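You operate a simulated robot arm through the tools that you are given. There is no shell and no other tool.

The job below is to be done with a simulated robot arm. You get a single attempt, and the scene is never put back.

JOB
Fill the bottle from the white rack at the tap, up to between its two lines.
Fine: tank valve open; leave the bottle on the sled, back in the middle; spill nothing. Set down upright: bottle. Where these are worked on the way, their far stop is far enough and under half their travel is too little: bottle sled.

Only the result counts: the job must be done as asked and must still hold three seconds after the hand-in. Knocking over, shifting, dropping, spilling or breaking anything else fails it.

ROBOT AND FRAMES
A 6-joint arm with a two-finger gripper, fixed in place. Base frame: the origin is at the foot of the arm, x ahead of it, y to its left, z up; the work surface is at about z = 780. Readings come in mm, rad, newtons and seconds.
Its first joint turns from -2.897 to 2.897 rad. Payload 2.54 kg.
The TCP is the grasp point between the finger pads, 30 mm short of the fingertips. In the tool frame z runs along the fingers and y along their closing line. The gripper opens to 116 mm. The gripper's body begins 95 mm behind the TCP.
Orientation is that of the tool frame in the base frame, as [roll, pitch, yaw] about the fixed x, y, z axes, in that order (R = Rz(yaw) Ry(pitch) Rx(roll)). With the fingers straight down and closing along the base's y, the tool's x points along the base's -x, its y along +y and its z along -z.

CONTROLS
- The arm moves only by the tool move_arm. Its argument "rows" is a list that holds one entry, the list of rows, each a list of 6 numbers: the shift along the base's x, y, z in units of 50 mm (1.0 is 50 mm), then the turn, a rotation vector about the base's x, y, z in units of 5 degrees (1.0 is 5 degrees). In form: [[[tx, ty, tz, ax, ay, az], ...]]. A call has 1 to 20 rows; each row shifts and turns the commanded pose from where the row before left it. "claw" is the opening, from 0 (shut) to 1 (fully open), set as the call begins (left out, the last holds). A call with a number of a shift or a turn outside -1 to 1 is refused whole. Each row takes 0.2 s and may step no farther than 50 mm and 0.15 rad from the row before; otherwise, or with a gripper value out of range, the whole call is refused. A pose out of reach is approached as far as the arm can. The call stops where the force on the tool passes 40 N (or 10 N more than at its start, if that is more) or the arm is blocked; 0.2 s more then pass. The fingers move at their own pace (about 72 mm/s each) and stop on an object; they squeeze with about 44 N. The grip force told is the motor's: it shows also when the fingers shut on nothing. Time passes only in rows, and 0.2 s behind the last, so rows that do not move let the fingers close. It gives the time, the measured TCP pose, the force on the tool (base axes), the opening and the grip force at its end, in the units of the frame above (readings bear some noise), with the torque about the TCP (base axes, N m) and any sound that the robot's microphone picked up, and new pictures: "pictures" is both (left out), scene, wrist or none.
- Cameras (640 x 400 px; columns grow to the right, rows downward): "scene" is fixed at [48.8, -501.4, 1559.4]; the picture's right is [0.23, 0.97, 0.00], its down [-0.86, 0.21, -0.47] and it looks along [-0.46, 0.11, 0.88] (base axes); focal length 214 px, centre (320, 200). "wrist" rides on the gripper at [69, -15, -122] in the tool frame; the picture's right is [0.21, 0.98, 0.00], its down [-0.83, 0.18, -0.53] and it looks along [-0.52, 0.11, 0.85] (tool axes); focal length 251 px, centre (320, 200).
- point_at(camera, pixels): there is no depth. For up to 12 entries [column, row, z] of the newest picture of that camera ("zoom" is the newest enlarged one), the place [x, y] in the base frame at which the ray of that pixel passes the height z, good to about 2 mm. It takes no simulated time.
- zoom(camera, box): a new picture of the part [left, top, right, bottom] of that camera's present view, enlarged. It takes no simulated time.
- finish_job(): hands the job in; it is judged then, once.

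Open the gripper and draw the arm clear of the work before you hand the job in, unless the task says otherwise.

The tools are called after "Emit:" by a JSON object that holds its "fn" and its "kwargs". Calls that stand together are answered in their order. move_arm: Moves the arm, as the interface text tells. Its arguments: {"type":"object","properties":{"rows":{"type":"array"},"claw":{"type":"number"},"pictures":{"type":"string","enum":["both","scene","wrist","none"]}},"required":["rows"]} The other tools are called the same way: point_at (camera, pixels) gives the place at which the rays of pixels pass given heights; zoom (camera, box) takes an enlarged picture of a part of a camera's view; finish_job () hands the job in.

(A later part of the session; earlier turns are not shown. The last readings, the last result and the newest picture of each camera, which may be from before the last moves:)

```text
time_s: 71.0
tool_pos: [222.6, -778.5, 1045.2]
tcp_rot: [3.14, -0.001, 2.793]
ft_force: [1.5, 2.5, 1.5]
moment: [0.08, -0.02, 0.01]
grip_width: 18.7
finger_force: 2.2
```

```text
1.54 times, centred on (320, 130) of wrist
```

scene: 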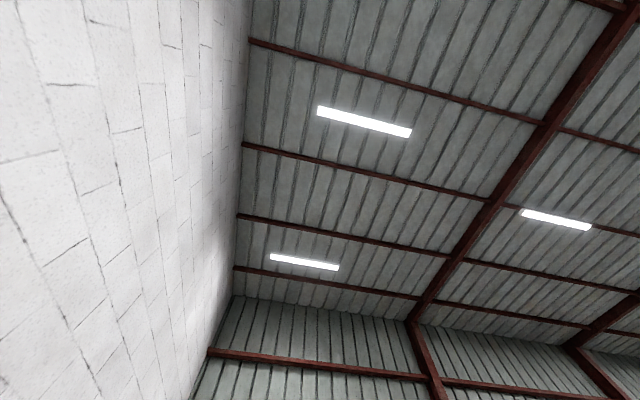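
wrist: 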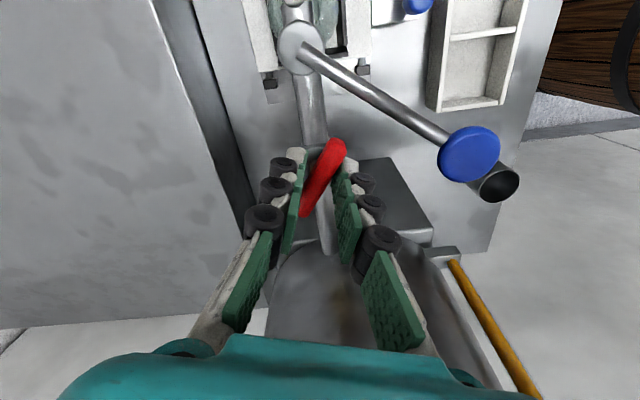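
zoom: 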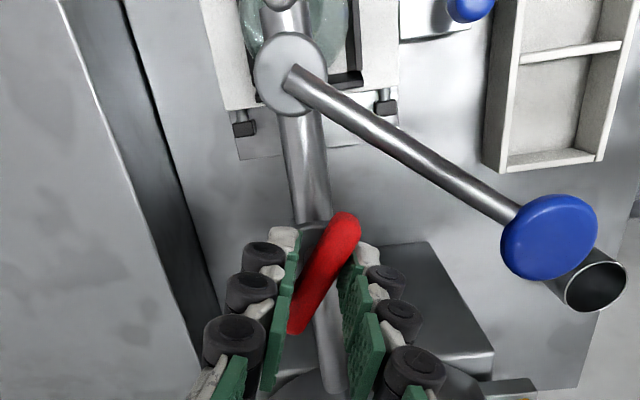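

Bar is now ~55° turned and no flow seen. Continue another +35° to bring it parallel to the pipe.

Emit:
{"fn": "move_arm", "kwargs": {"rows": [[[0, 0, 0, 0, 0, 1], [0, 0, 0, 0, 0, 1], [0, 0, 0, 0, 0, 1], [0, 0, 0, 0, 0, 1], [0, 0, 0, 0, 0, 1], [0, 0, 0, 0, 0, 1], [0, 0, 0, 0, 0, 1]]], "pictures": "wrist"}}

Emit:
{"fn": "zoom", "kwargs": {"camera": "wrist", "box": [180, 0, 460, 260]}}

```text
time_s: 72.6
tool_pos: [224.1, -777.1, 1044.8]
tcp_rot: [-3.141, -0.001, -2.879]
ft_force: [-1.6, -5.9, 1.5]
moment: [-0.13, 0.04, -0.09]
grip_width: 20.0
finger_force: 2.5
```

wrist: 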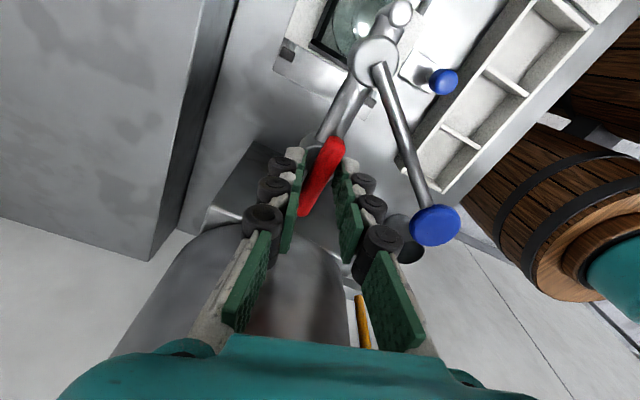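

```text
1.54 times, centred on (320, 130) of wrist
```

zoom: 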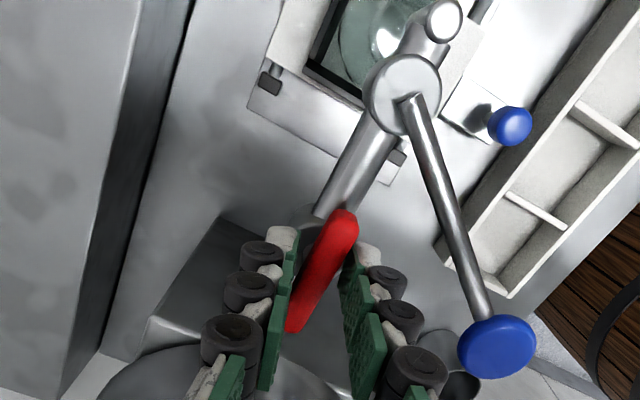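

The bar is nearly parallel with the pipe and there's no flow at the spout (tap closed). A last +10° to seat it at its stop.

Emit:
{"fn": "move_arm", "kwargs": {"rows": [[[0, 0, 0, 0, 0, 1], [0, 0, 0, 0, 0, 1], [0, 0, 0, 0, 0, 0]]], "pictures": "wrist"}}

Emit:
{"fn": "zoom", "kwargs": {"camera": "wrist", "box": [200, 0, 460, 240]}}

```text
time_s: 73.4
tool_pos: [222.2, -780.4, 1044.3]
tcp_rot: [3.141, -0.001, -2.706]
ft_force: [-2.3, -11.1, 0.4]
moment: [-0.28, 0.5, -1.08]
grip_width: 21.6
finger_force: 44.9
```

wrist: 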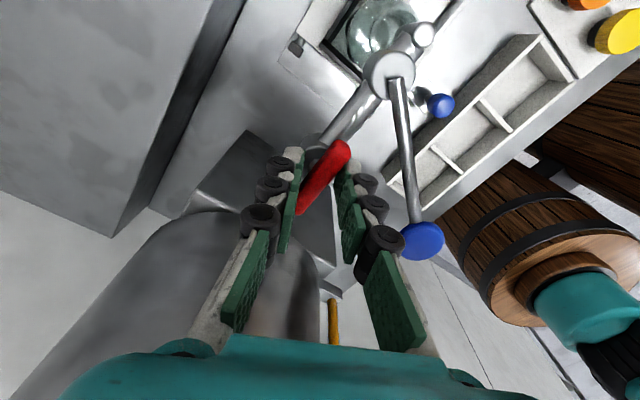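

```text
1.67 times, centred on (330, 120) of wrist
```

zoom: 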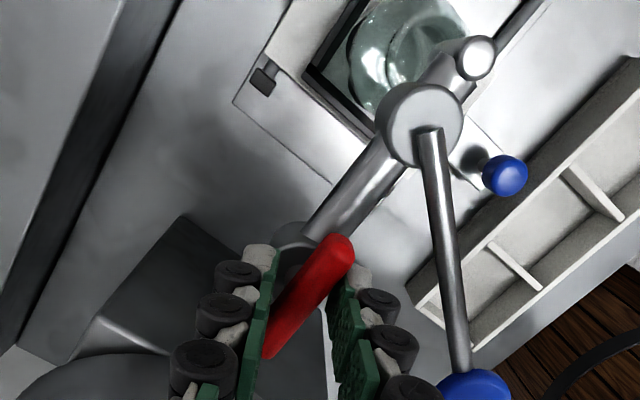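

The torque (−1.08 N m) shows it's at the open stop, bar parallel to the pipe; no flow. I unload by −10°, open slightly and lift off.

Emit:
{"fn": "move_arm", "kwargs": {"rows": [[[0, 0, 0, 0, 0, -1], [0, 0, 0, 0, 0, -1], [0, 0, 0, 0, 0, 0]]], "claw": 0.3, "pictures": "none"}}

Emit:
{"fn": "move_arm", "kwargs": {"rows": [[[0, 0, 0.4, 0, 0, 0], [0, 0, 0.8, 0, 0, 0], [0, 0, 0.8, 0, 0, -1], [0, 0, 0, 0, 0, -1], [0, 0, 0, 0, 0, -1], [0, 0, 0, 0, 0, -1]]], "pictures": "wrist"}}

Emit:
{"fn": "zoom", "kwargs": {"camera": "wrist", "box": [200, 0, 500, 240]}}

```text
time_s: 74.2
tool_pos: [222.2, -779.0, 1044.3]
tcp_rot: [-3.14, 0.0, -2.879]
ft_force: [0.1, -0.5, 0.7]
moment: [-0.01, 0.0, 0.0]
grip_width: 35.1
finger_force: 0.0
```

```text
time_s: 75.6
tool_pos: [222.6, -777.8, 1144.8]
tcp_rot: [-3.141, -0.003, 3.051]
ft_force: [1.0, 0.8, -1.4]
moment: [0.0, 0.01, 0.01]
grip_width: 35.1
finger_force: 0.1
```

wrist: 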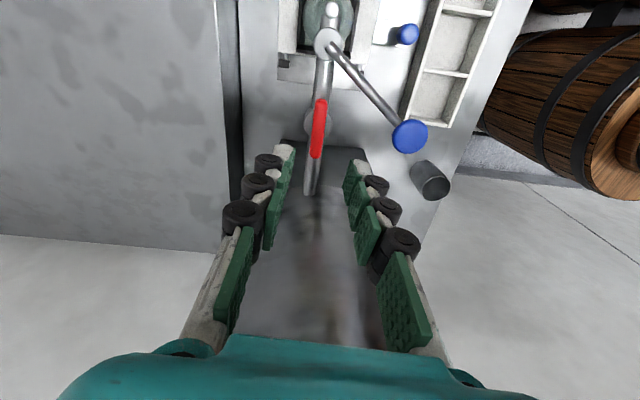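

```text
1.67 times, centred on (350, 120) of wrist
```

zoom: 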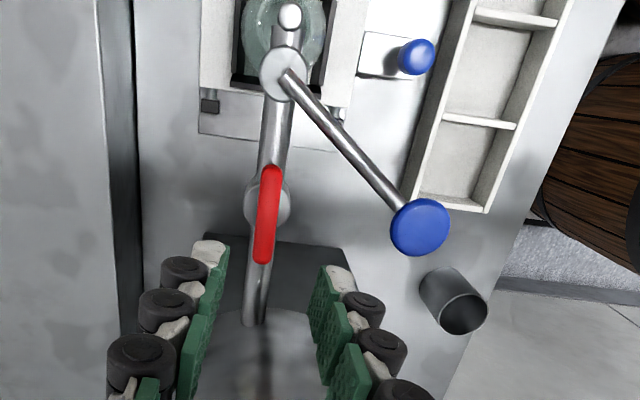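

Red bar now lies along the pipe (tank valve open) and nothing flows. Now the blue lever: pivot ≈(154.5,−777), knob ≈(220.5,−696), angle ≈51°. I turn the tool to yaw ≈0.887 (closing line along the knob's path) above the knob.

Emit:
{"fn": "move_arm", "kwargs": {"rows": [[[0, 0.1, 0.1, 0, 0, -1], [0, 0.1, 0, 0, 0, -1], [0, 0.1, 0, 0, 0, -1], [0, 0.1, 0, 0, 0, -1], [0, 0.1, 0, 0, 0, -1], [0, 0.1, 0, 0, 0, -1], [0, 0.1, 0, 0, 0, -1], [0, 0.1, 0, 0, 0, -1], [0, 0.1, 0, 0, 0, -1], [0, 0.1, 0, 0, 0, -1], [0, 0.1, 0, 0, 0, -1], [0, 0.1, 0, 0, 0, -1], [0, 0.1, 0, 0, 0, -1], [0, 0.1, 0, 0, 0, -1], [0, 0.1, 0, 0, 0, -1], [0, 0.1, 0, 0, 0, -1], [0, 0.1, 0, 0, 0, -1], [0, 0, 0, 0, 0, -1], [0, 0, 0, 0, 0, -1], [0, 0, 0, 0, 0, -1]]], "claw": 0.6, "pictures": "none"}}

Emit:
{"fn": "move_arm", "kwargs": {"rows": [[[0, 0, 0, 0, 0, -1], [0, 0, 0, 0, 0, -1], [0, 0, 0, 0, 0, -1], [0, 0, 0, 0, 0, -1], [0, 0, 0, 0, 0, -0.8], [0, 0, 0, 0, 0, 0]]], "pictures": "wrist"}}

Emit:
{"fn": "zoom", "kwargs": {"camera": "wrist", "box": [220, 60, 420, 240]}}

```text
time_s: 79.8
tool_pos: [223.0, -693.1, 1150.6]
tcp_rot: [3.141, 0.001, 1.308]
ft_force: [0.2, 0.2, -0.2]
moment: [0.0, 0.01, -0.02]
grip_width: 69.8
finger_force: 0.1
```

```text
time_s: 81.2
tool_pos: [223.7, -694.7, 1150.3]
tcp_rot: [-3.14, -0.002, 0.888]
ft_force: [-0.7, 0.0, 0.3]
moment: [-0.03, 0.0, 0.02]
grip_width: 69.5
finger_force: 0.0
```

wrist: 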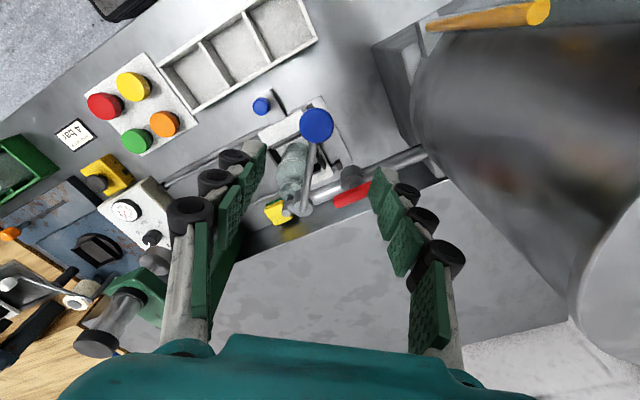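

```text
2.22 times, centred on (320, 150) of wrist
```

zoom: 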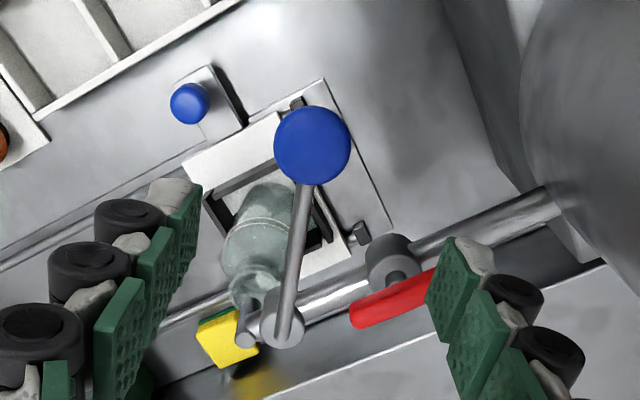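

Emit:
{"fn": "point_at", "kwargs": {"camera": "zoom", "pixels": [[313, 146, 1018], [313, 146, 1028], [283, 328, 1016], [283, 328, 1022], [398, 275, 1020], [240, 330, 1000], [250, 290, 946]]}}

```text
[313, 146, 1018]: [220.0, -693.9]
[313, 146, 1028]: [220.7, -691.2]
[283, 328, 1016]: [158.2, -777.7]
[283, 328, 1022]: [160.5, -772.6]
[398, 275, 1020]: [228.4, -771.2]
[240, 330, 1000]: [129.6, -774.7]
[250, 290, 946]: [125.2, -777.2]
```

Knob centre ≈(220.3,−694). I correct x by −3 mm and lower to z≈1040 around the knob with 70 mm opening.

Emit:
{"fn": "move_arm", "kwargs": {"rows": [[[-0.06, 0.01, -0.6, 0, 0, 0], [0, 0, -0.6, 0, 0, 0], [0, 0, -0.6, 0, 0, 0], [0, 0, -0.3, 0, 0, 0], [0, 0, -0.1, 0, 0, 0], [0, 0, 0, 0, 0, 0]]], "pictures": "wrist"}}

Emit:
{"fn": "zoom", "kwargs": {"camera": "wrist", "box": [200, 90, 440, 270]}}

```text
time_s: 82.6
tool_pos: [219.4, -695.5, 1040.1]
tcp_rot: [-3.138, -0.001, 0.89]
ft_force: [0.5, 0.1, 0.0]
moment: [0.01, 0.01, 0.03]
grip_width: 69.8
finger_force: 0.1
```

wrist: 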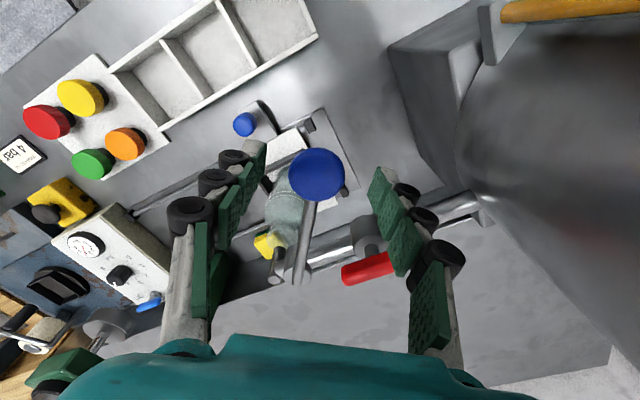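

```text
2.22 times, centred on (320, 180) of wrist
```

zoom: 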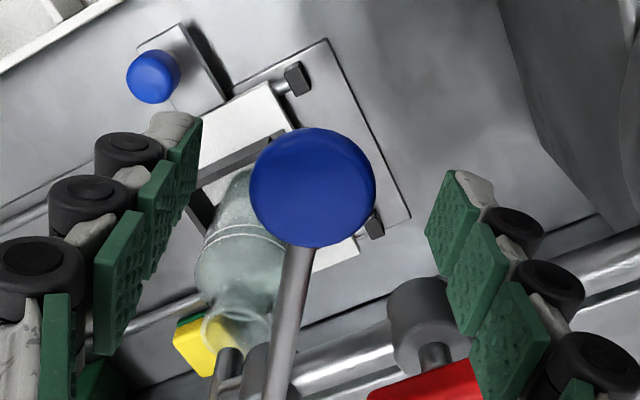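

The open cage leaves the bottle and its lines visible left of the knob. I lower 5 mm, then move along the arc counter-clockwise until the right-hand finger just reaches the knob.

Emit:
{"fn": "move_arm", "kwargs": {"rows": [[[0, 0, -0.1, 0, 0, 0], [-0.065, 0.05, 0, 0, 0, 0.45], [-0.067, 0.047, 0, 0, 0, 0.45], [-0.069, 0.045, 0, 0, 0, 0.45], [-0.071, 0.042, 0, 0, 0, 0.45], [0, 0, 0, 0, 0, 0]]], "pictures": "wrist"}}

Emit:
{"fn": "zoom", "kwargs": {"camera": "wrist", "box": [200, 90, 440, 270]}}

```text
time_s: 84.0
tool_pos: [206.2, -684.7, 1034.4]
tcp_rot: [3.141, 0.001, 1.047]
ft_force: [-0.1, 0.1, 0.9]
moment: [-0.03, 0.03, 0.0]
grip_width: 69.8
finger_force: 0.1
```

wrist: 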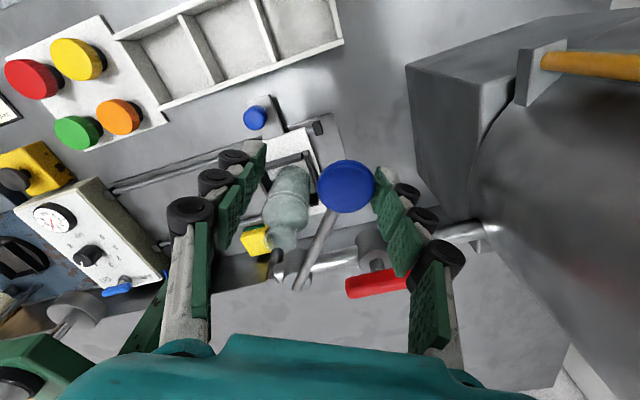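

```text
2.22 times, centred on (320, 180) of wrist
```

zoom: 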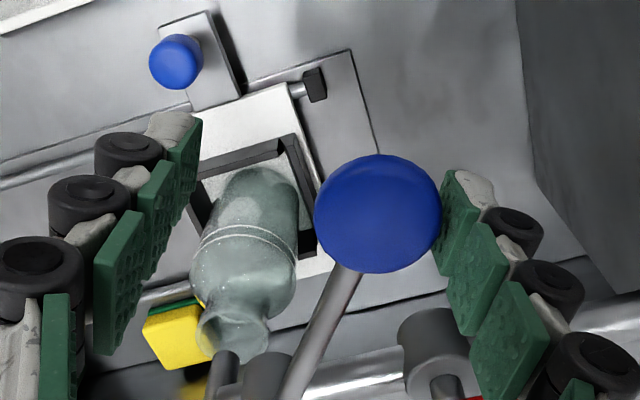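

Excellent view: bottle, both lines and spout are visible at left, and the right finger touches the knob. I push 4.5° counter-clockwise and look for movement/flow.

Emit:
{"fn": "move_arm", "kwargs": {"rows": [[[-0.072, 0.039, 0, 0, 0, 0.45], [-0.074, 0.036, 0, 0, 0, 0.45]]], "pictures": "wrist"}}

Emit:
{"fn": "zoom", "kwargs": {"camera": "wrist", "box": [200, 90, 440, 270]}}

```text
time_s: 84.6
tool_pos: [201.5, -682.2, 1035.0]
tcp_rot: [3.141, 0.0, 1.128]
ft_force: [9.6, -7.6, -3.2]
moment: [-0.01, 0.02, -0.15]
grip_width: 76.3
finger_force: 4.9
```

wrist: 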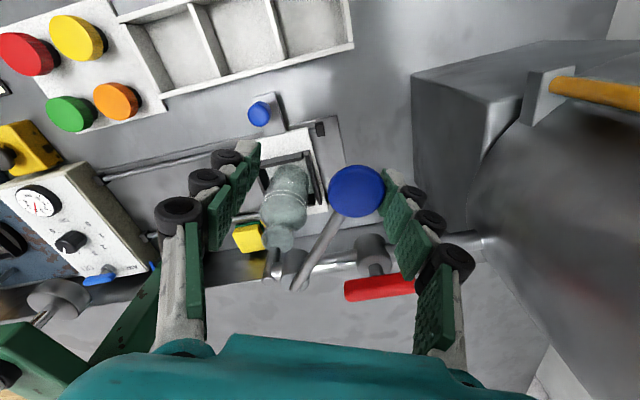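

```text
2.22 times, centred on (320, 180) of wrist
```

zoom: 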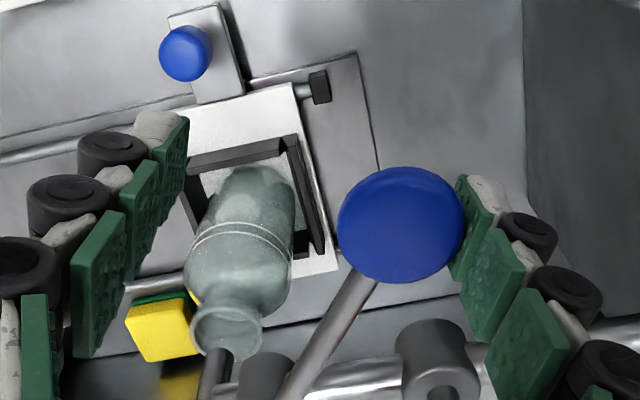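

Pushing counter-clockwise at 12 N only spread the fingers – the knob didn't budge, so that is the closed stop and clockwise should open. I go back along the arc until the left finger touches the knob.

Emit:
{"fn": "move_arm", "kwargs": {"rows": [[[0.144, -0.079, 0, 0, 0, -0.9], [0.137, -0.09, 0, 0, 0, -0.9], [0.13, -0.1, 0, 0, 0, -0.9], [0.122, -0.11, 0, 0, 0, -0.9], [0.1, -0.105, 0, 0, 0, -0.8], [0, 0, 0, 0, 0, 0]]], "pictures": "wrist"}}

Emit:
{"fn": "zoom", "kwargs": {"camera": "wrist", "box": [200, 90, 440, 270]}}

```text
time_s: 86.0
tool_pos: [230.8, -705.0, 1035.0]
tcp_rot: [-3.139, 0.0, 0.74]
ft_force: [0.3, 0.3, 0.0]
moment: [0.01, 0.01, 0.02]
grip_width: 69.8
finger_force: 0.2
```

wrist: 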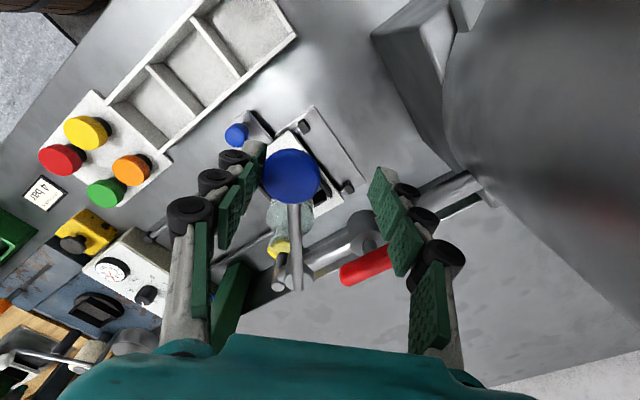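

```text
2.22 times, centred on (320, 180) of wrist
```

zoom: 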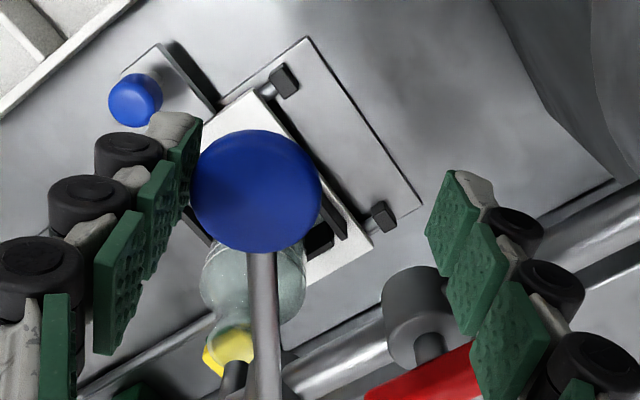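

The left finger is about to touch the knob. I push ~6° clockwise and check flow.

Emit:
{"fn": "move_arm", "kwargs": {"rows": [[[0.061, -0.068, 0, 0, 0, -0.5], [0.058, -0.07, 0, 0, 0, -0.5], [0.055, -0.073, 0, 0, 0, -0.5]]], "pictures": "wrist"}}

Emit:
{"fn": "zoom", "kwargs": {"camera": "wrist", "box": [200, 90, 440, 270]}}

```text
time_s: 86.8
tool_pos: [238.7, -714.6, 1037.0]
tcp_rot: [-3.14, 0.001, 0.609]
ft_force: [-26.7, 23.6, -10.2]
moment: [-0.19, -0.05, 0.34]
grip_width: 88.3
finger_force: 14.4
```

wrist: 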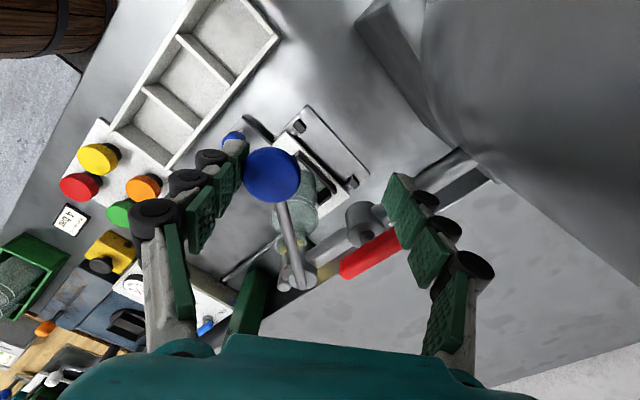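

```text
2.22 times, centred on (320, 180) of wrist
```

zoom: 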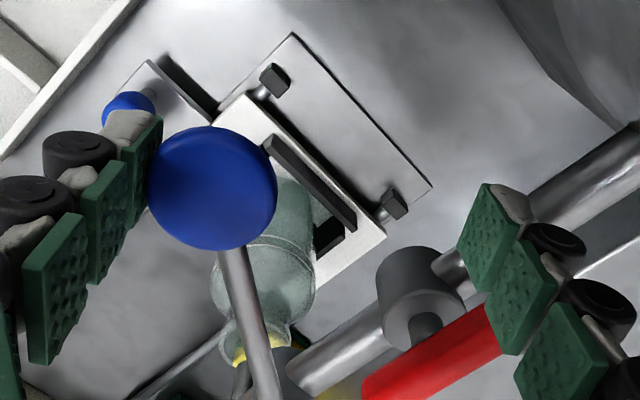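

Clockwise is also solid at 35 N (knob still at ≈(221,−692)), so clockwise is the closed stop and counter-clockwise just needs more than 12 N. I recentre on the knob and take a firm grip so the motion stays controlled.

Emit:
{"fn": "move_arm", "kwargs": {"rows": [[[-0.0885, 0.11, -0.02, 0, 0, 0.855], [-0.0885, 0.11, 0, 0, 0, 0.855], [-0.0885, 0.11, 0, 0, 0, 0.855], [-0.0885, 0.11, 0, 0, 0, 0.855], [0, 0, 0, 0, 0, 0]]], "pictures": "none"}}

Emit:
{"fn": "move_arm", "kwargs": {"rows": [[[0, 0, 0, 0, 0, 0], [0, 0, 0, 0, 0, 0], [0, 0, 0, 0, 0, 0]]], "claw": 0, "pictures": "wrist"}}

Emit:
{"fn": "zoom", "kwargs": {"camera": "wrist", "box": [200, 90, 440, 270]}}

```text
time_s: 88.0
tool_pos: [220.8, -693.3, 1033.7]
tcp_rot: [-3.141, -0.003, 0.911]
ft_force: [0.1, 0.8, 0.4]
moment: [-0.01, 0.03, 0.0]
grip_width: 69.4
finger_force: 0.1
```

```text
time_s: 88.8
tool_pos: [220.5, -692.0, 1033.3]
tcp_rot: [-3.141, -0.001, 0.91]
ft_force: [-15.8, 17.5, -6.8]
moment: [0.47, -0.12, -0.03]
grip_width: 31.5
finger_force: 45.1
```

wrist: 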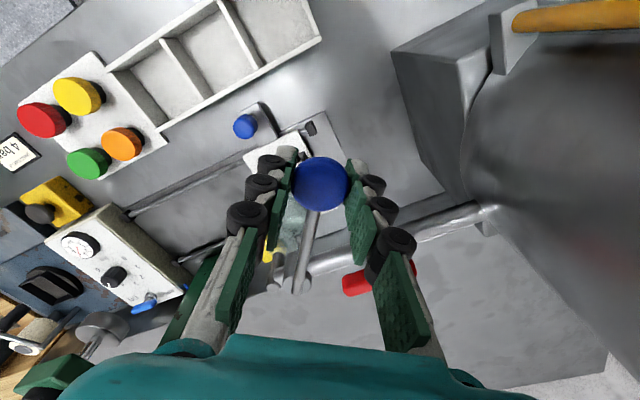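

```text
2.22 times, centred on (320, 180) of wrist
```

zoom: 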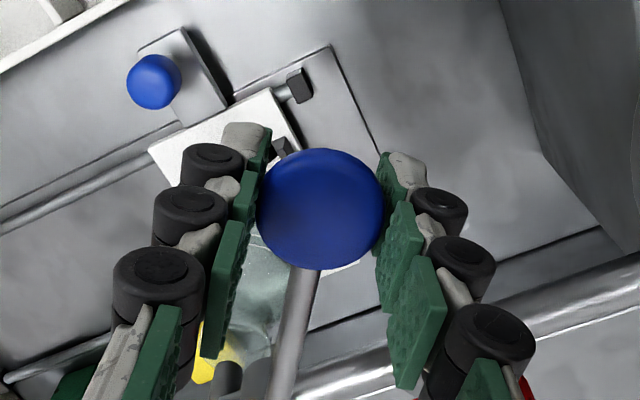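

Gripped (31.5 mm); the reaction shows the tool is ~1 mm clockwise of the knob. I move counter-clockwise in 1° steps and watch force and flow.

Emit:
{"fn": "move_arm", "kwargs": {"rows": [[[-0.03, 0.023, 0, 0, 0, 0.2], [0, 0, 0, 0, 0, 0]]], "pictures": "none"}}

Emit:
{"fn": "move_arm", "kwargs": {"rows": [[[-0.03, 0.023, 0, 0, 0, 0.2], [0, 0, 0, 0, 0, 0]]], "pictures": "none"}}

```text
time_s: 89.4
tool_pos: [219.5, -691.1, 1034.6]
tcp_rot: [3.141, 0.0, 0.929]
ft_force: [-9.7, 13.2, -7.2]
moment: [0.25, -0.17, -0.08]
grip_width: 31.4
finger_force: 45.1
```

```text
time_s: 90.0
tool_pos: [220.1, -691.9, 1032.4]
tcp_rot: [3.14, 0.001, 0.947]
ft_force: [3.6, -3.5, 1.5]
moment: [-0.51, 0.2, 0.0]
grip_width: 31.4
finger_force: 44.6
```

Emit:
{"fn": "move_arm", "kwargs": {"rows": [[[-0.03, 0.023, 0, 0, 0, 0.2], [0, 0, 0, 0, 0, 0]]], "pictures": "wrist"}}

Emit:
{"fn": "zoom", "kwargs": {"camera": "wrist", "box": [200, 90, 440, 270]}}

```text
time_s: 90.6
tool_pos: [220.2, -691.4, 1034.9]
tcp_rot: [3.14, 0.001, 0.964]
ft_force: [21.9, -27.3, 9.8]
moment: [-0.88, 0.3, 0.05]
grip_width: 31.4
finger_force: 45.1
```

wrist: 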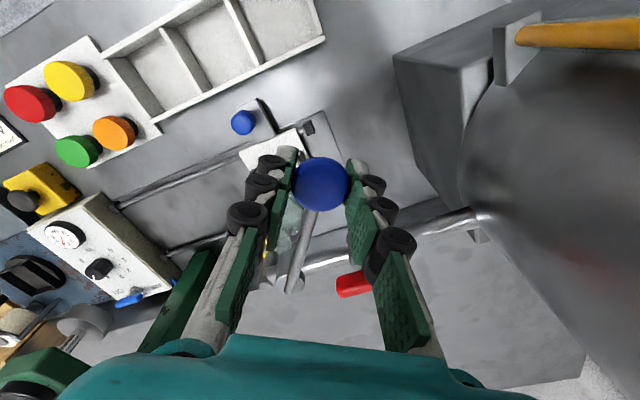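

```text
2.22 times, centred on (320, 180) of wrist
```

zoom: 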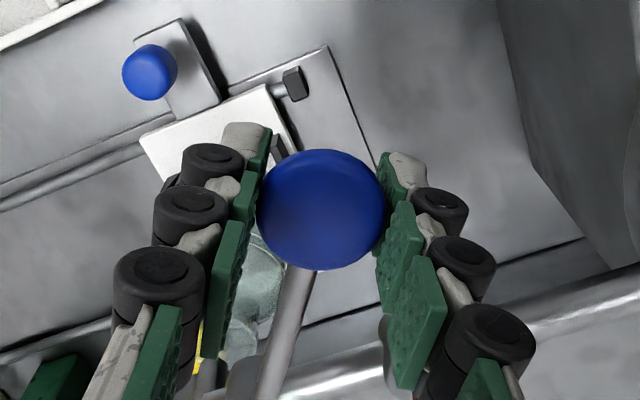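

At 35 N the knob again didn't move, so the lever doesn't swing about the vertical in either direction. I unload that push and test whether it moves vertically (lift) in small steps.

Emit:
{"fn": "move_arm", "kwargs": {"rows": [[[0.026, -0.02, 0, 0, 0, -0.2], [0, 0, 0, 0, 0, 0]]], "pictures": "none"}}

Emit:
{"fn": "move_arm", "kwargs": {"rows": [[[0, 0, 0.02, 0, 0, 0], [0, 0, 0, 0, 0, 0]]], "pictures": "none"}}

```text
time_s: 91.2
tool_pos: [219.9, -691.4, 1032.5]
tcp_rot: [-3.14, 0.001, 0.944]
ft_force: [20.9, -22.6, 1.8]
moment: [-0.32, -0.21, -0.01]
grip_width: 31.6
finger_force: 45.1
```

```text
time_s: 91.8
tool_pos: [219.9, -690.9, 1033.3]
tcp_rot: [-3.139, -0.001, 0.943]
ft_force: [20.1, -18.7, -17.4]
moment: [0.91, -0.75, -0.05]
grip_width: 31.6
finger_force: 44.9
```

Forces didn't drop as a rigid stop would suggest; maybe the lever is stiff and creeping. I return z and hold still for a second to see if the load decays.

Emit:
{"fn": "move_arm", "kwargs": {"rows": [[[0, 0, -0.02, 0, 0, 0], [0, 0, 0, 0, 0, 0], [0, 0, 0, 0, 0, 0], [0, 0, 0, 0, 0, 0]]], "pictures": "none"}}

Emit:
{"fn": "move_arm", "kwargs": {"rows": [[[0, 0, 0, 0, 0, 0], [0, 0, 0, 0, 0, 0], [0, 0, 0, 0, 0, 0], [0, 0, 0, 0, 0, 0]]], "pictures": "wrist"}}

```text
time_s: 92.8
tool_pos: [219.4, -690.8, 1034.0]
tcp_rot: [-3.14, 0.001, 0.946]
ft_force: [23.5, -8.4, -11.6]
moment: [0.32, -0.36, 0.02]
grip_width: 31.5
finger_force: 44.8
```

```text
time_s: 93.8
tool_pos: [220.2, -691.4, 1034.5]
tcp_rot: [-3.141, 0.001, 0.946]
ft_force: [24.8, -6.6, -9.2]
moment: [0.03, -0.19, 0.0]
grip_width: 31.5
finger_force: 45.2
```

wrist: 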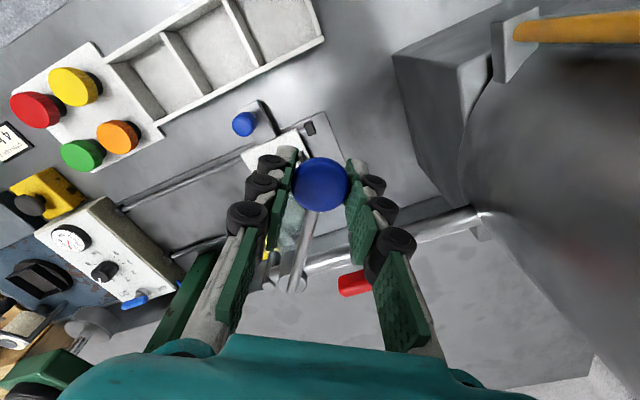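

The load persists without motion, so it isn't simply damping. I let go of the knob and back off to study the tap from the side.

Emit:
{"fn": "move_arm", "kwargs": {"rows": [[[0, 0, 0, 0, 0, 0], [0, 0, 0, 0, 0, 0]]], "claw": 0.6, "pictures": "none"}}

Emit:
{"fn": "move_arm", "kwargs": {"rows": [[[0, 0, 0.8, 0, 0, 0], [0, 0, 0.8, 0, 0, 1], [0, 0.7, 0, 0, 0, 1], [0, 0.7, 0, 0, 0, 1], [-0.2, 0.7, 0, 0, 0, 1], [-0.2, 0.4, 0, 0, 0, 1], [-0.2, 0, 0, 0, 0, 1], [-0.2, 0, 0, 0, 0, 1], [0, 0, 0, -1, 0, 0.2], [0, 0, 0, -1, 0, 0], [0, 0, 0, -1, 0, 0], [0, 0, 0, -1, 0, 0], [0, 0, -0.4, -1, 0, 0], [0, 0, -0.4, -1, 0, 0], [0, 0, -0.4, -1, 0, 0], [0, 0, -0.4, -1, 0, 0], [0, 0, 0, -1, 0, 0]]], "pictures": "wrist"}}

```text
time_s: 94.4
tool_pos: [218.3, -690.8, 1034.8]
tcp_rot: [-3.14, -0.001, 0.945]
ft_force: [0.2, 0.3, -0.7]
moment: [-0.04, -0.01, 0.03]
grip_width: 69.5
finger_force: 0.1
```

```text
time_s: 98.0
tool_pos: [177.1, -565.9, 1032.7]
tcp_rot: [-3.139, 0.787, 1.576]
ft_force: [-0.1, 0.0, 0.4]
moment: [0.02, 0.0, 0.0]
grip_width: 69.5
finger_force: 0.2
```

wrist: 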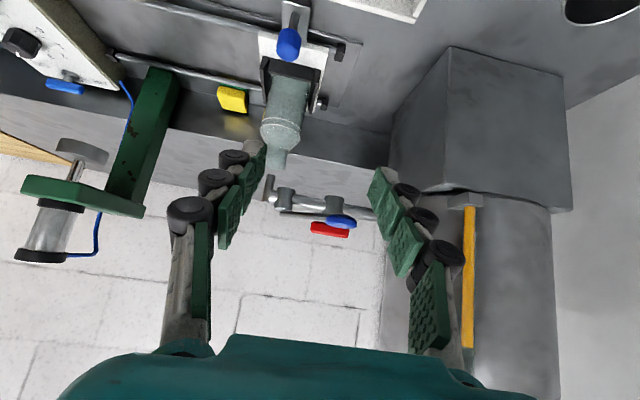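

Emit:
{"fn": "zoom", "kwargs": {"camera": "wrist", "box": [250, 150, 400, 250]}}

Emit:
{"fn": "zoom", "kwargs": {"camera": "wrist", "box": [240, 20, 360, 180]}}

```text
4.00 times, centred on (325, 200) of wrist
```

zoom: 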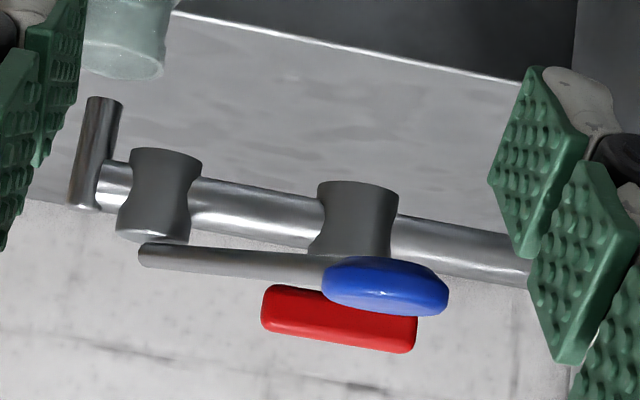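

```text
2.50 times, centred on (300, 100) of wrist
```

zoom: 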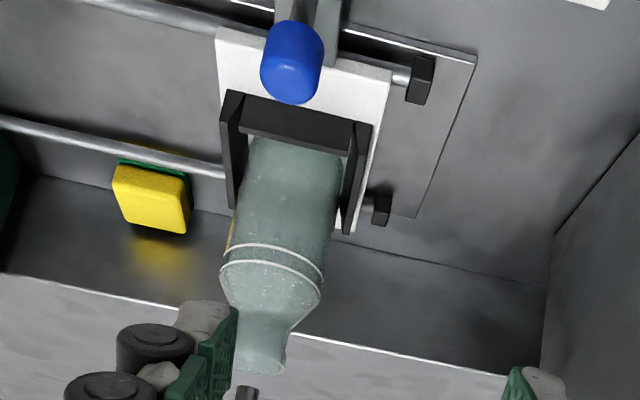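

From the side the blue part is a flat paddle disc (z≈1019–1033) on a rod sloping slightly up from the valve top – it looks made to be pressed down or lifted rather than swung. I'll come over it from above with the gripper closed and test a gentle press.

Emit:
{"fn": "move_arm", "kwargs": {"rows": [[[0, 0, 0.4, 1, 0, 0], [0, 0, 0.4, 1, 0, 0], [0, 0, 0.4, 1, 0, 0], [0, 0, 0.4, 1, 0, 0], [0, 0, 0.2, 1, 0, 0], [0, 0, 0, 1, 0, 0], [0.1, -0.2, 0, 1, 0, 0], [0.2, -0.5, 0, 1, 0, 0], [0.2, -0.5, 0, 1, 0, 0], [0.2, -0.5, 0, 0, 0, 0], [0.16, -0.5, 0, 0, 0, 0], [0, -0.32, 0, 0, 0, 0], [0, 0, 0, 0, 0, 0]]], "claw": 0, "pictures": "wrist"}}

Emit:
{"fn": "zoom", "kwargs": {"camera": "wrist", "box": [180, 60, 420, 260]}}

```text
time_s: 100.8
tool_pos: [221.6, -693.2, 1123.5]
tcp_rot: [3.141, -0.001, 1.572]
ft_force: [-0.1, 0.4, -1.5]
moment: [0.01, -0.01, -0.01]
grip_width: 0.0
finger_force: 28.3
```

wrist: 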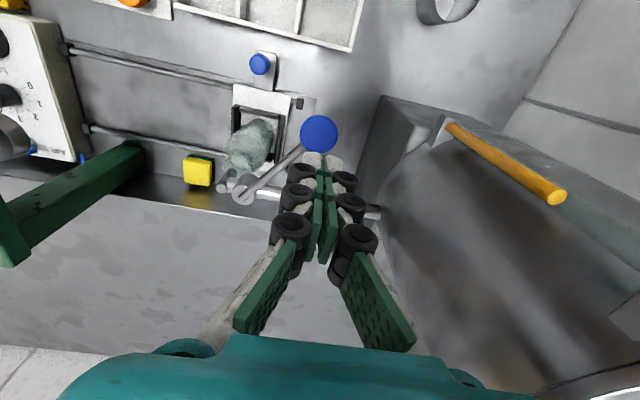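

```text
2.00 times, centred on (300, 160) of wrist
```

zoom: 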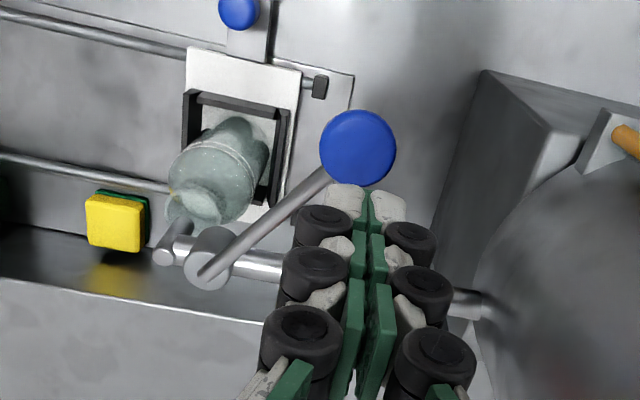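

The fingertips are right over the disc, and the bottle at (245,145) stays in view. Lower to ~10 mm above, then in 1 mm steps until contact.

Emit:
{"fn": "move_arm", "kwargs": {"rows": [[[0, 0.02, -0.5, 0, 0, 0], [0, 0, -0.4, 0, 0, 0], [0, 0, -0.1, 0, 0, 0], [0, 0, -0.06, 0, 0, 0], [0, 0, -0.04, 0, 0, 0], [0, 0, -0.03, 0, 0, 0], [0, 0, -0.02, 0, 0, 0], [0, 0, -0.02, 0, 0, 0]]], "pictures": "wrist"}}

```text
time_s: 102.6
tool_pos: [221.5, -691.0, 1065.5]
tcp_rot: [3.141, 0.001, 1.573]
ft_force: [0.2, 0.1, 0.5]
moment: [-0.02, 0.0, 0.0]
grip_width: 0.1
finger_force: 28.7
```

wrist: 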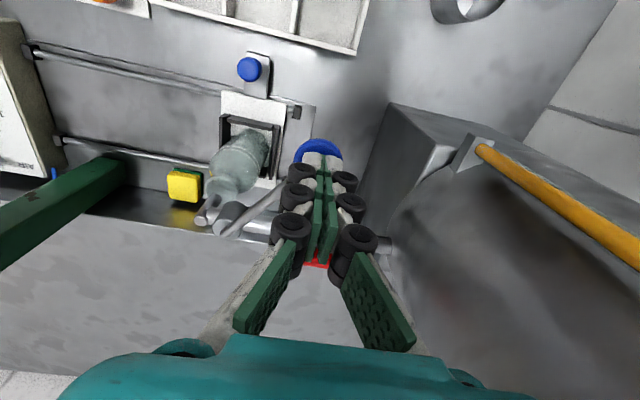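

Emit:
{"fn": "move_arm", "kwargs": {"rows": [[[0, 0, -0.02, 0, 0, 0], [0, 0, -0.02, 0, 0, 0], [0, 0, -0.02, 0, 0, 0]]], "pictures": "none"}}

```text
time_s: 103.4
tool_pos: [220.3, -690.9, 1062.3]
tcp_rot: [3.141, 0.0, 1.572]
ft_force: [0.6, 0.1, -0.6]
moment: [-0.01, -0.01, -0.01]
grip_width: 0.2
finger_force: 28.7
```

No contact yet at z=1062 (tips ≈1032). I continue down in 1 mm steps.

Emit:
{"fn": "move_arm", "kwargs": {"rows": [[[0, 0, -0.02, 0, 0, 0], [0, 0, -0.02, 0, 0, 0], [0, 0, -0.02, 0, 0, 0]]], "pictures": "none"}}

```text
time_s: 104.2
tool_pos: [221.1, -690.2, 1058.7]
tcp_rot: [3.14, -0.001, 1.572]
ft_force: [1.2, 1.3, 3.3]
moment: [0.02, -0.03, 0.03]
grip_width: 6.0
finger_force: 28.8
```

Emit:
{"fn": "move_arm", "kwargs": {"rows": [[[0, 0, -0.02, 0, 0, 0], [0, 0, 0, 0, 0, 0]]], "pictures": "wrist"}}

Emit:
{"fn": "zoom", "kwargs": {"camera": "wrist", "box": [180, 80, 420, 260]}}

```text
time_s: 104.8
tool_pos: [220.9, -692.2, 1058.5]
tcp_rot: [3.141, 0.0, 1.574]
ft_force: [1.7, 0.4, 3.8]
moment: [0.03, 0.0, 0.0]
grip_width: 6.1
finger_force: 28.4
```

wrist: 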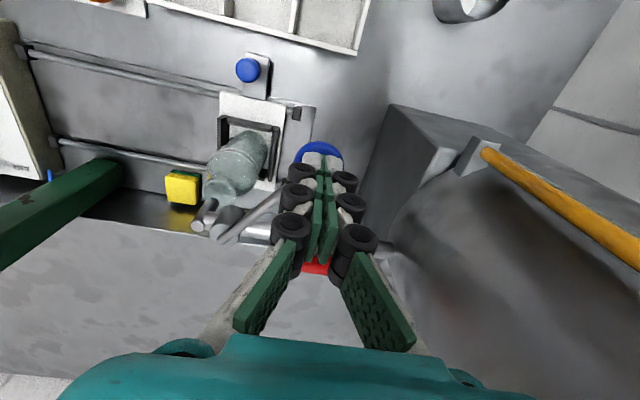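

```text
2.22 times, centred on (300, 170) of wrist
```

zoom: 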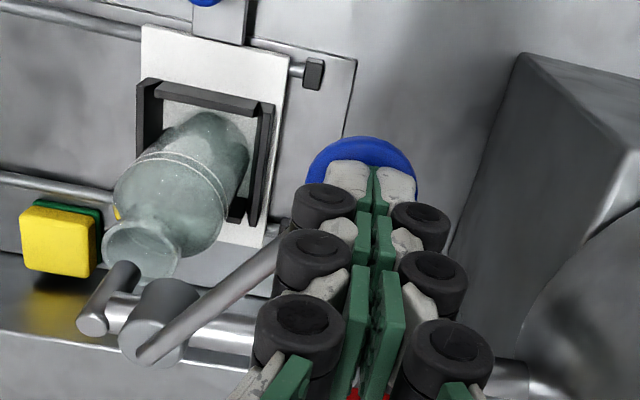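

Contact at ≈3.5 N and the last millimetre added almost no force – the lever may yield downward. Pressing 2 mm more.

Emit:
{"fn": "move_arm", "kwargs": {"rows": [[[0, 0, -0.02, 0, 0, 0], [0, 0, -0.02, 0, 0, 0]]], "pictures": "wrist"}}

Emit:
{"fn": "zoom", "kwargs": {"camera": "wrist", "box": [180, 80, 420, 260]}}

```text
time_s: 105.4
tool_pos: [222.2, -689.7, 1056.0]
tcp_rot: [3.141, 0.0, 1.572]
ft_force: [0.3, 0.0, 3.1]
moment: [-0.04, 0.02, 0.02]
grip_width: 5.7
finger_force: 28.9
```

wrist: 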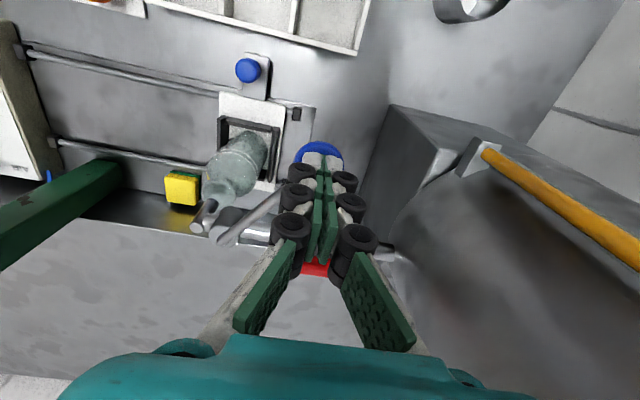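

```text
2.22 times, centred on (300, 170) of wrist
```

zoom: 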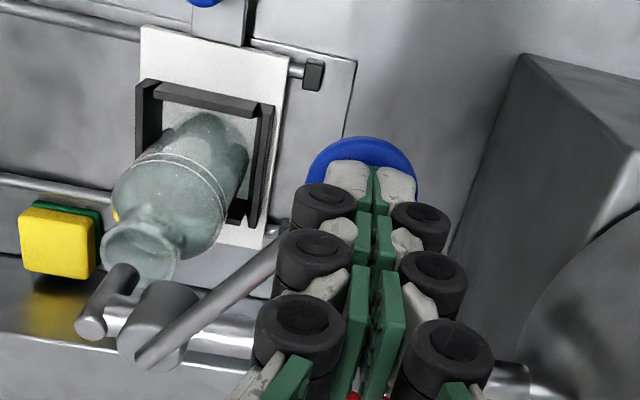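

The disc follows the fingers down at only ~3 N: it's a press-down tap lever. I press further in 2 mm steps, checking for flow each time.

Emit:
{"fn": "move_arm", "kwargs": {"rows": [[[0, 0, -0.04, 0, 0, 0], [0, 0, -0.04, 0, 0, 0]]], "pictures": "wrist"}}

Emit:
{"fn": "zoom", "kwargs": {"camera": "wrist", "box": [180, 80, 420, 260]}}

```text
time_s: 106.0
tool_pos: [220.4, -690.5, 1052.7]
tcp_rot: [-3.141, 0.0, 1.573]
ft_force: [-1.0, 0.9, 4.6]
moment: [0.01, 0.08, -0.04]
grip_width: 0.2
finger_force: 28.9
```

wrist: 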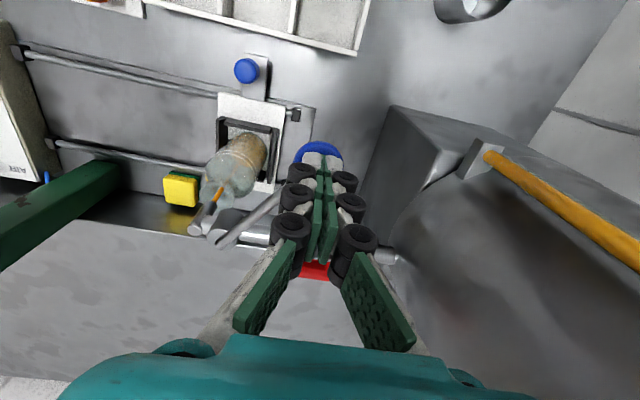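

```text
2.22 times, centred on (300, 170) of wrist
```

zoom: 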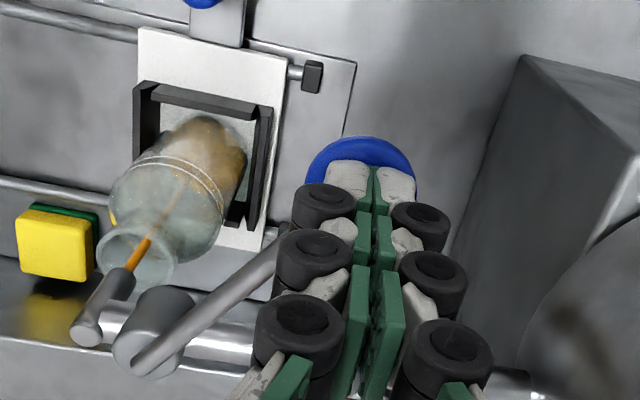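

Orange liquid is now pouring from the spout into the bottle. I hold and take a look after 0.4 s to judge the fill rate.

Emit:
{"fn": "move_arm", "kwargs": {"rows": [[[0, 0, 0, 0, 0, 0]]], "pictures": "wrist"}}

Emit:
{"fn": "zoom", "kwargs": {"camera": "wrist", "box": [190, 110, 310, 230]}}

```text
time_s: 106.4
tool_pos: [221.4, -690.3, 1053.0]
tcp_rot: [-3.142, 0.0, 1.572]
ft_force: [-1.1, -0.1, 4.0]
moment: [-0.03, 0.05, -0.03]
grip_width: 0.0
finger_force: 28.6
```

wrist: 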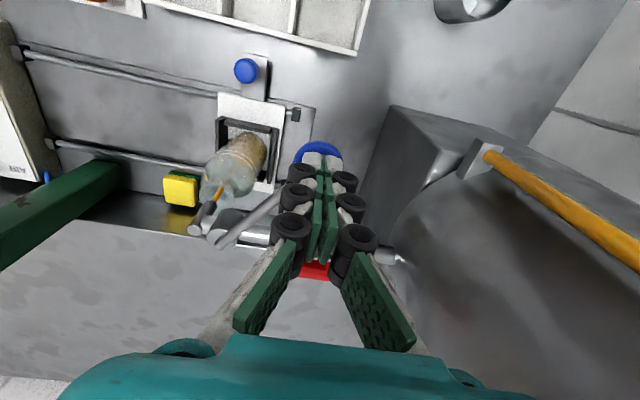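

```text
3.33 times, centred on (250, 170) of wrist
```

zoom: 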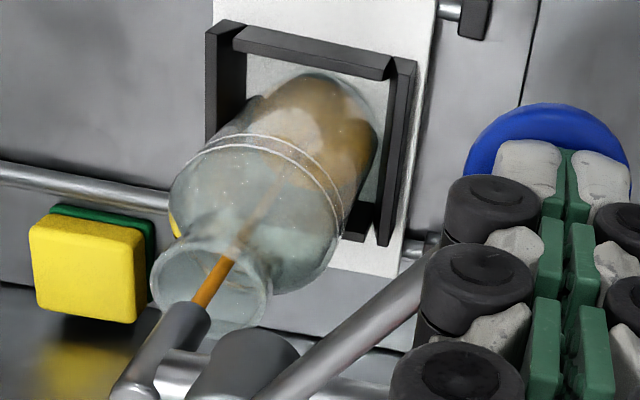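

Liquid is collecting in the base. Hold another 0.6 s and compare.

Emit:
{"fn": "move_arm", "kwargs": {"rows": [[[0, 0, 0, 0, 0, 0], [0, 0, 0, 0, 0, 0]]], "pictures": "wrist"}}

Emit:
{"fn": "zoom", "kwargs": {"camera": "wrist", "box": [190, 110, 310, 230]}}

```text
time_s: 107.0
tool_pos: [221.1, -690.2, 1053.6]
tcp_rot: [-3.141, -0.002, 1.572]
ft_force: [0.2, 0.2, 4.0]
moment: [-0.03, 0.04, -0.02]
grip_width: 0.0
finger_force: 28.7
```

wrist: 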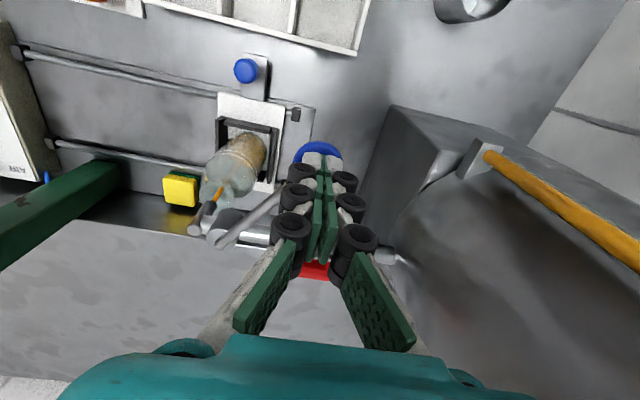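

```text
3.33 times, centred on (250, 170) of wrist
```

zoom: 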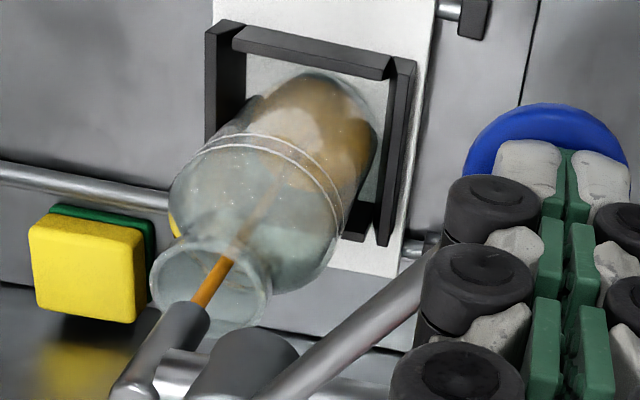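

Almost no change in 0.6 s – a slow fill. Hold for 1.2 s more.

Emit:
{"fn": "move_arm", "kwargs": {"rows": [[[0, 0, 0, 0, 0, 0], [0, 0, 0, 0, 0, 0], [0, 0, 0, 0, 0, 0], [0, 0, 0, 0, 0, 0], [0, 0, 0, 0, 0, 0]]], "pictures": "wrist"}}

Emit:
{"fn": "zoom", "kwargs": {"camera": "wrist", "box": [190, 110, 310, 230]}}

```text
time_s: 108.2
tool_pos: [221.6, -690.7, 1052.2]
tcp_rot: [-3.14, 0.0, 1.572]
ft_force: [0.5, 0.2, 3.7]
moment: [-0.02, 0.0, 0.03]
grip_width: 0.1
finger_force: 28.1
```

wrist: 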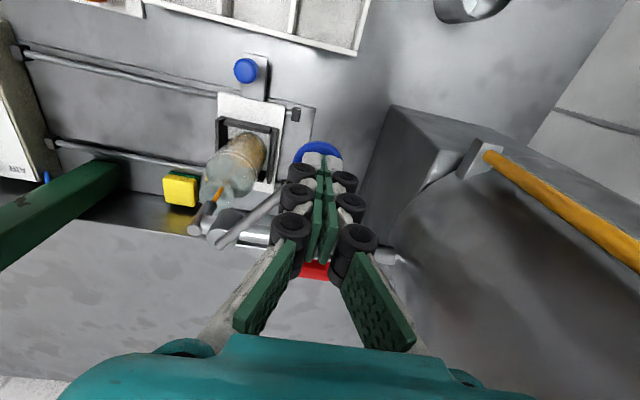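

```text
3.33 times, centred on (250, 170) of wrist
```

zoom: 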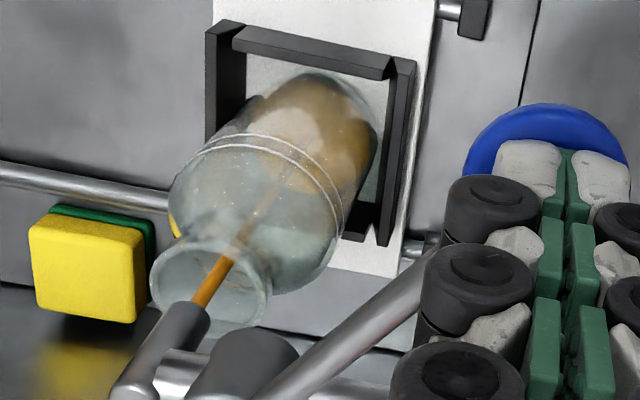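

Emit:
{"fn": "move_arm", "kwargs": {"rows": [[[0, 0, 0, 0, 0, 0], [0, 0, 0, 0, 0, 0], [0, 0, 0, 0, 0, 0], [0, 0, 0, 0, 0, 0], [0, 0, 0, 0, 0, 0], [0, 0, 0, 0, 0, 0], [0, 0, 0, 0, 0, 0], [0, 0, 0, 0, 0, 0], [0, 0, 0, 0, 0, 0]]], "pictures": "wrist"}}

Emit:
{"fn": "zoom", "kwargs": {"camera": "wrist", "box": [190, 110, 310, 230]}}

```text
time_s: 110.2
tool_pos: [221.6, -689.0, 1053.2]
tcp_rot: [-3.141, 0.0, 1.573]
ft_force: [0.2, 0.3, 3.7]
moment: [-0.07, 0.03, 0.01]
grip_width: 0.0
finger_force: 28.2
```

wrist: 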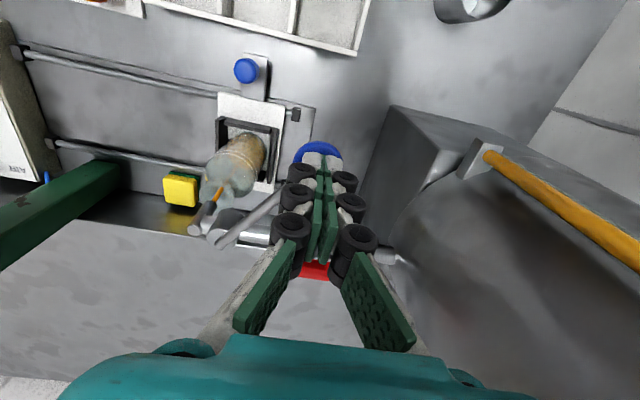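

```text
3.33 times, centred on (250, 170) of wrist
```

zoom: 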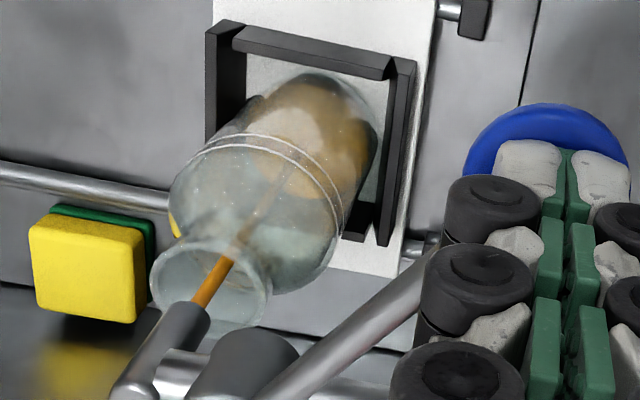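

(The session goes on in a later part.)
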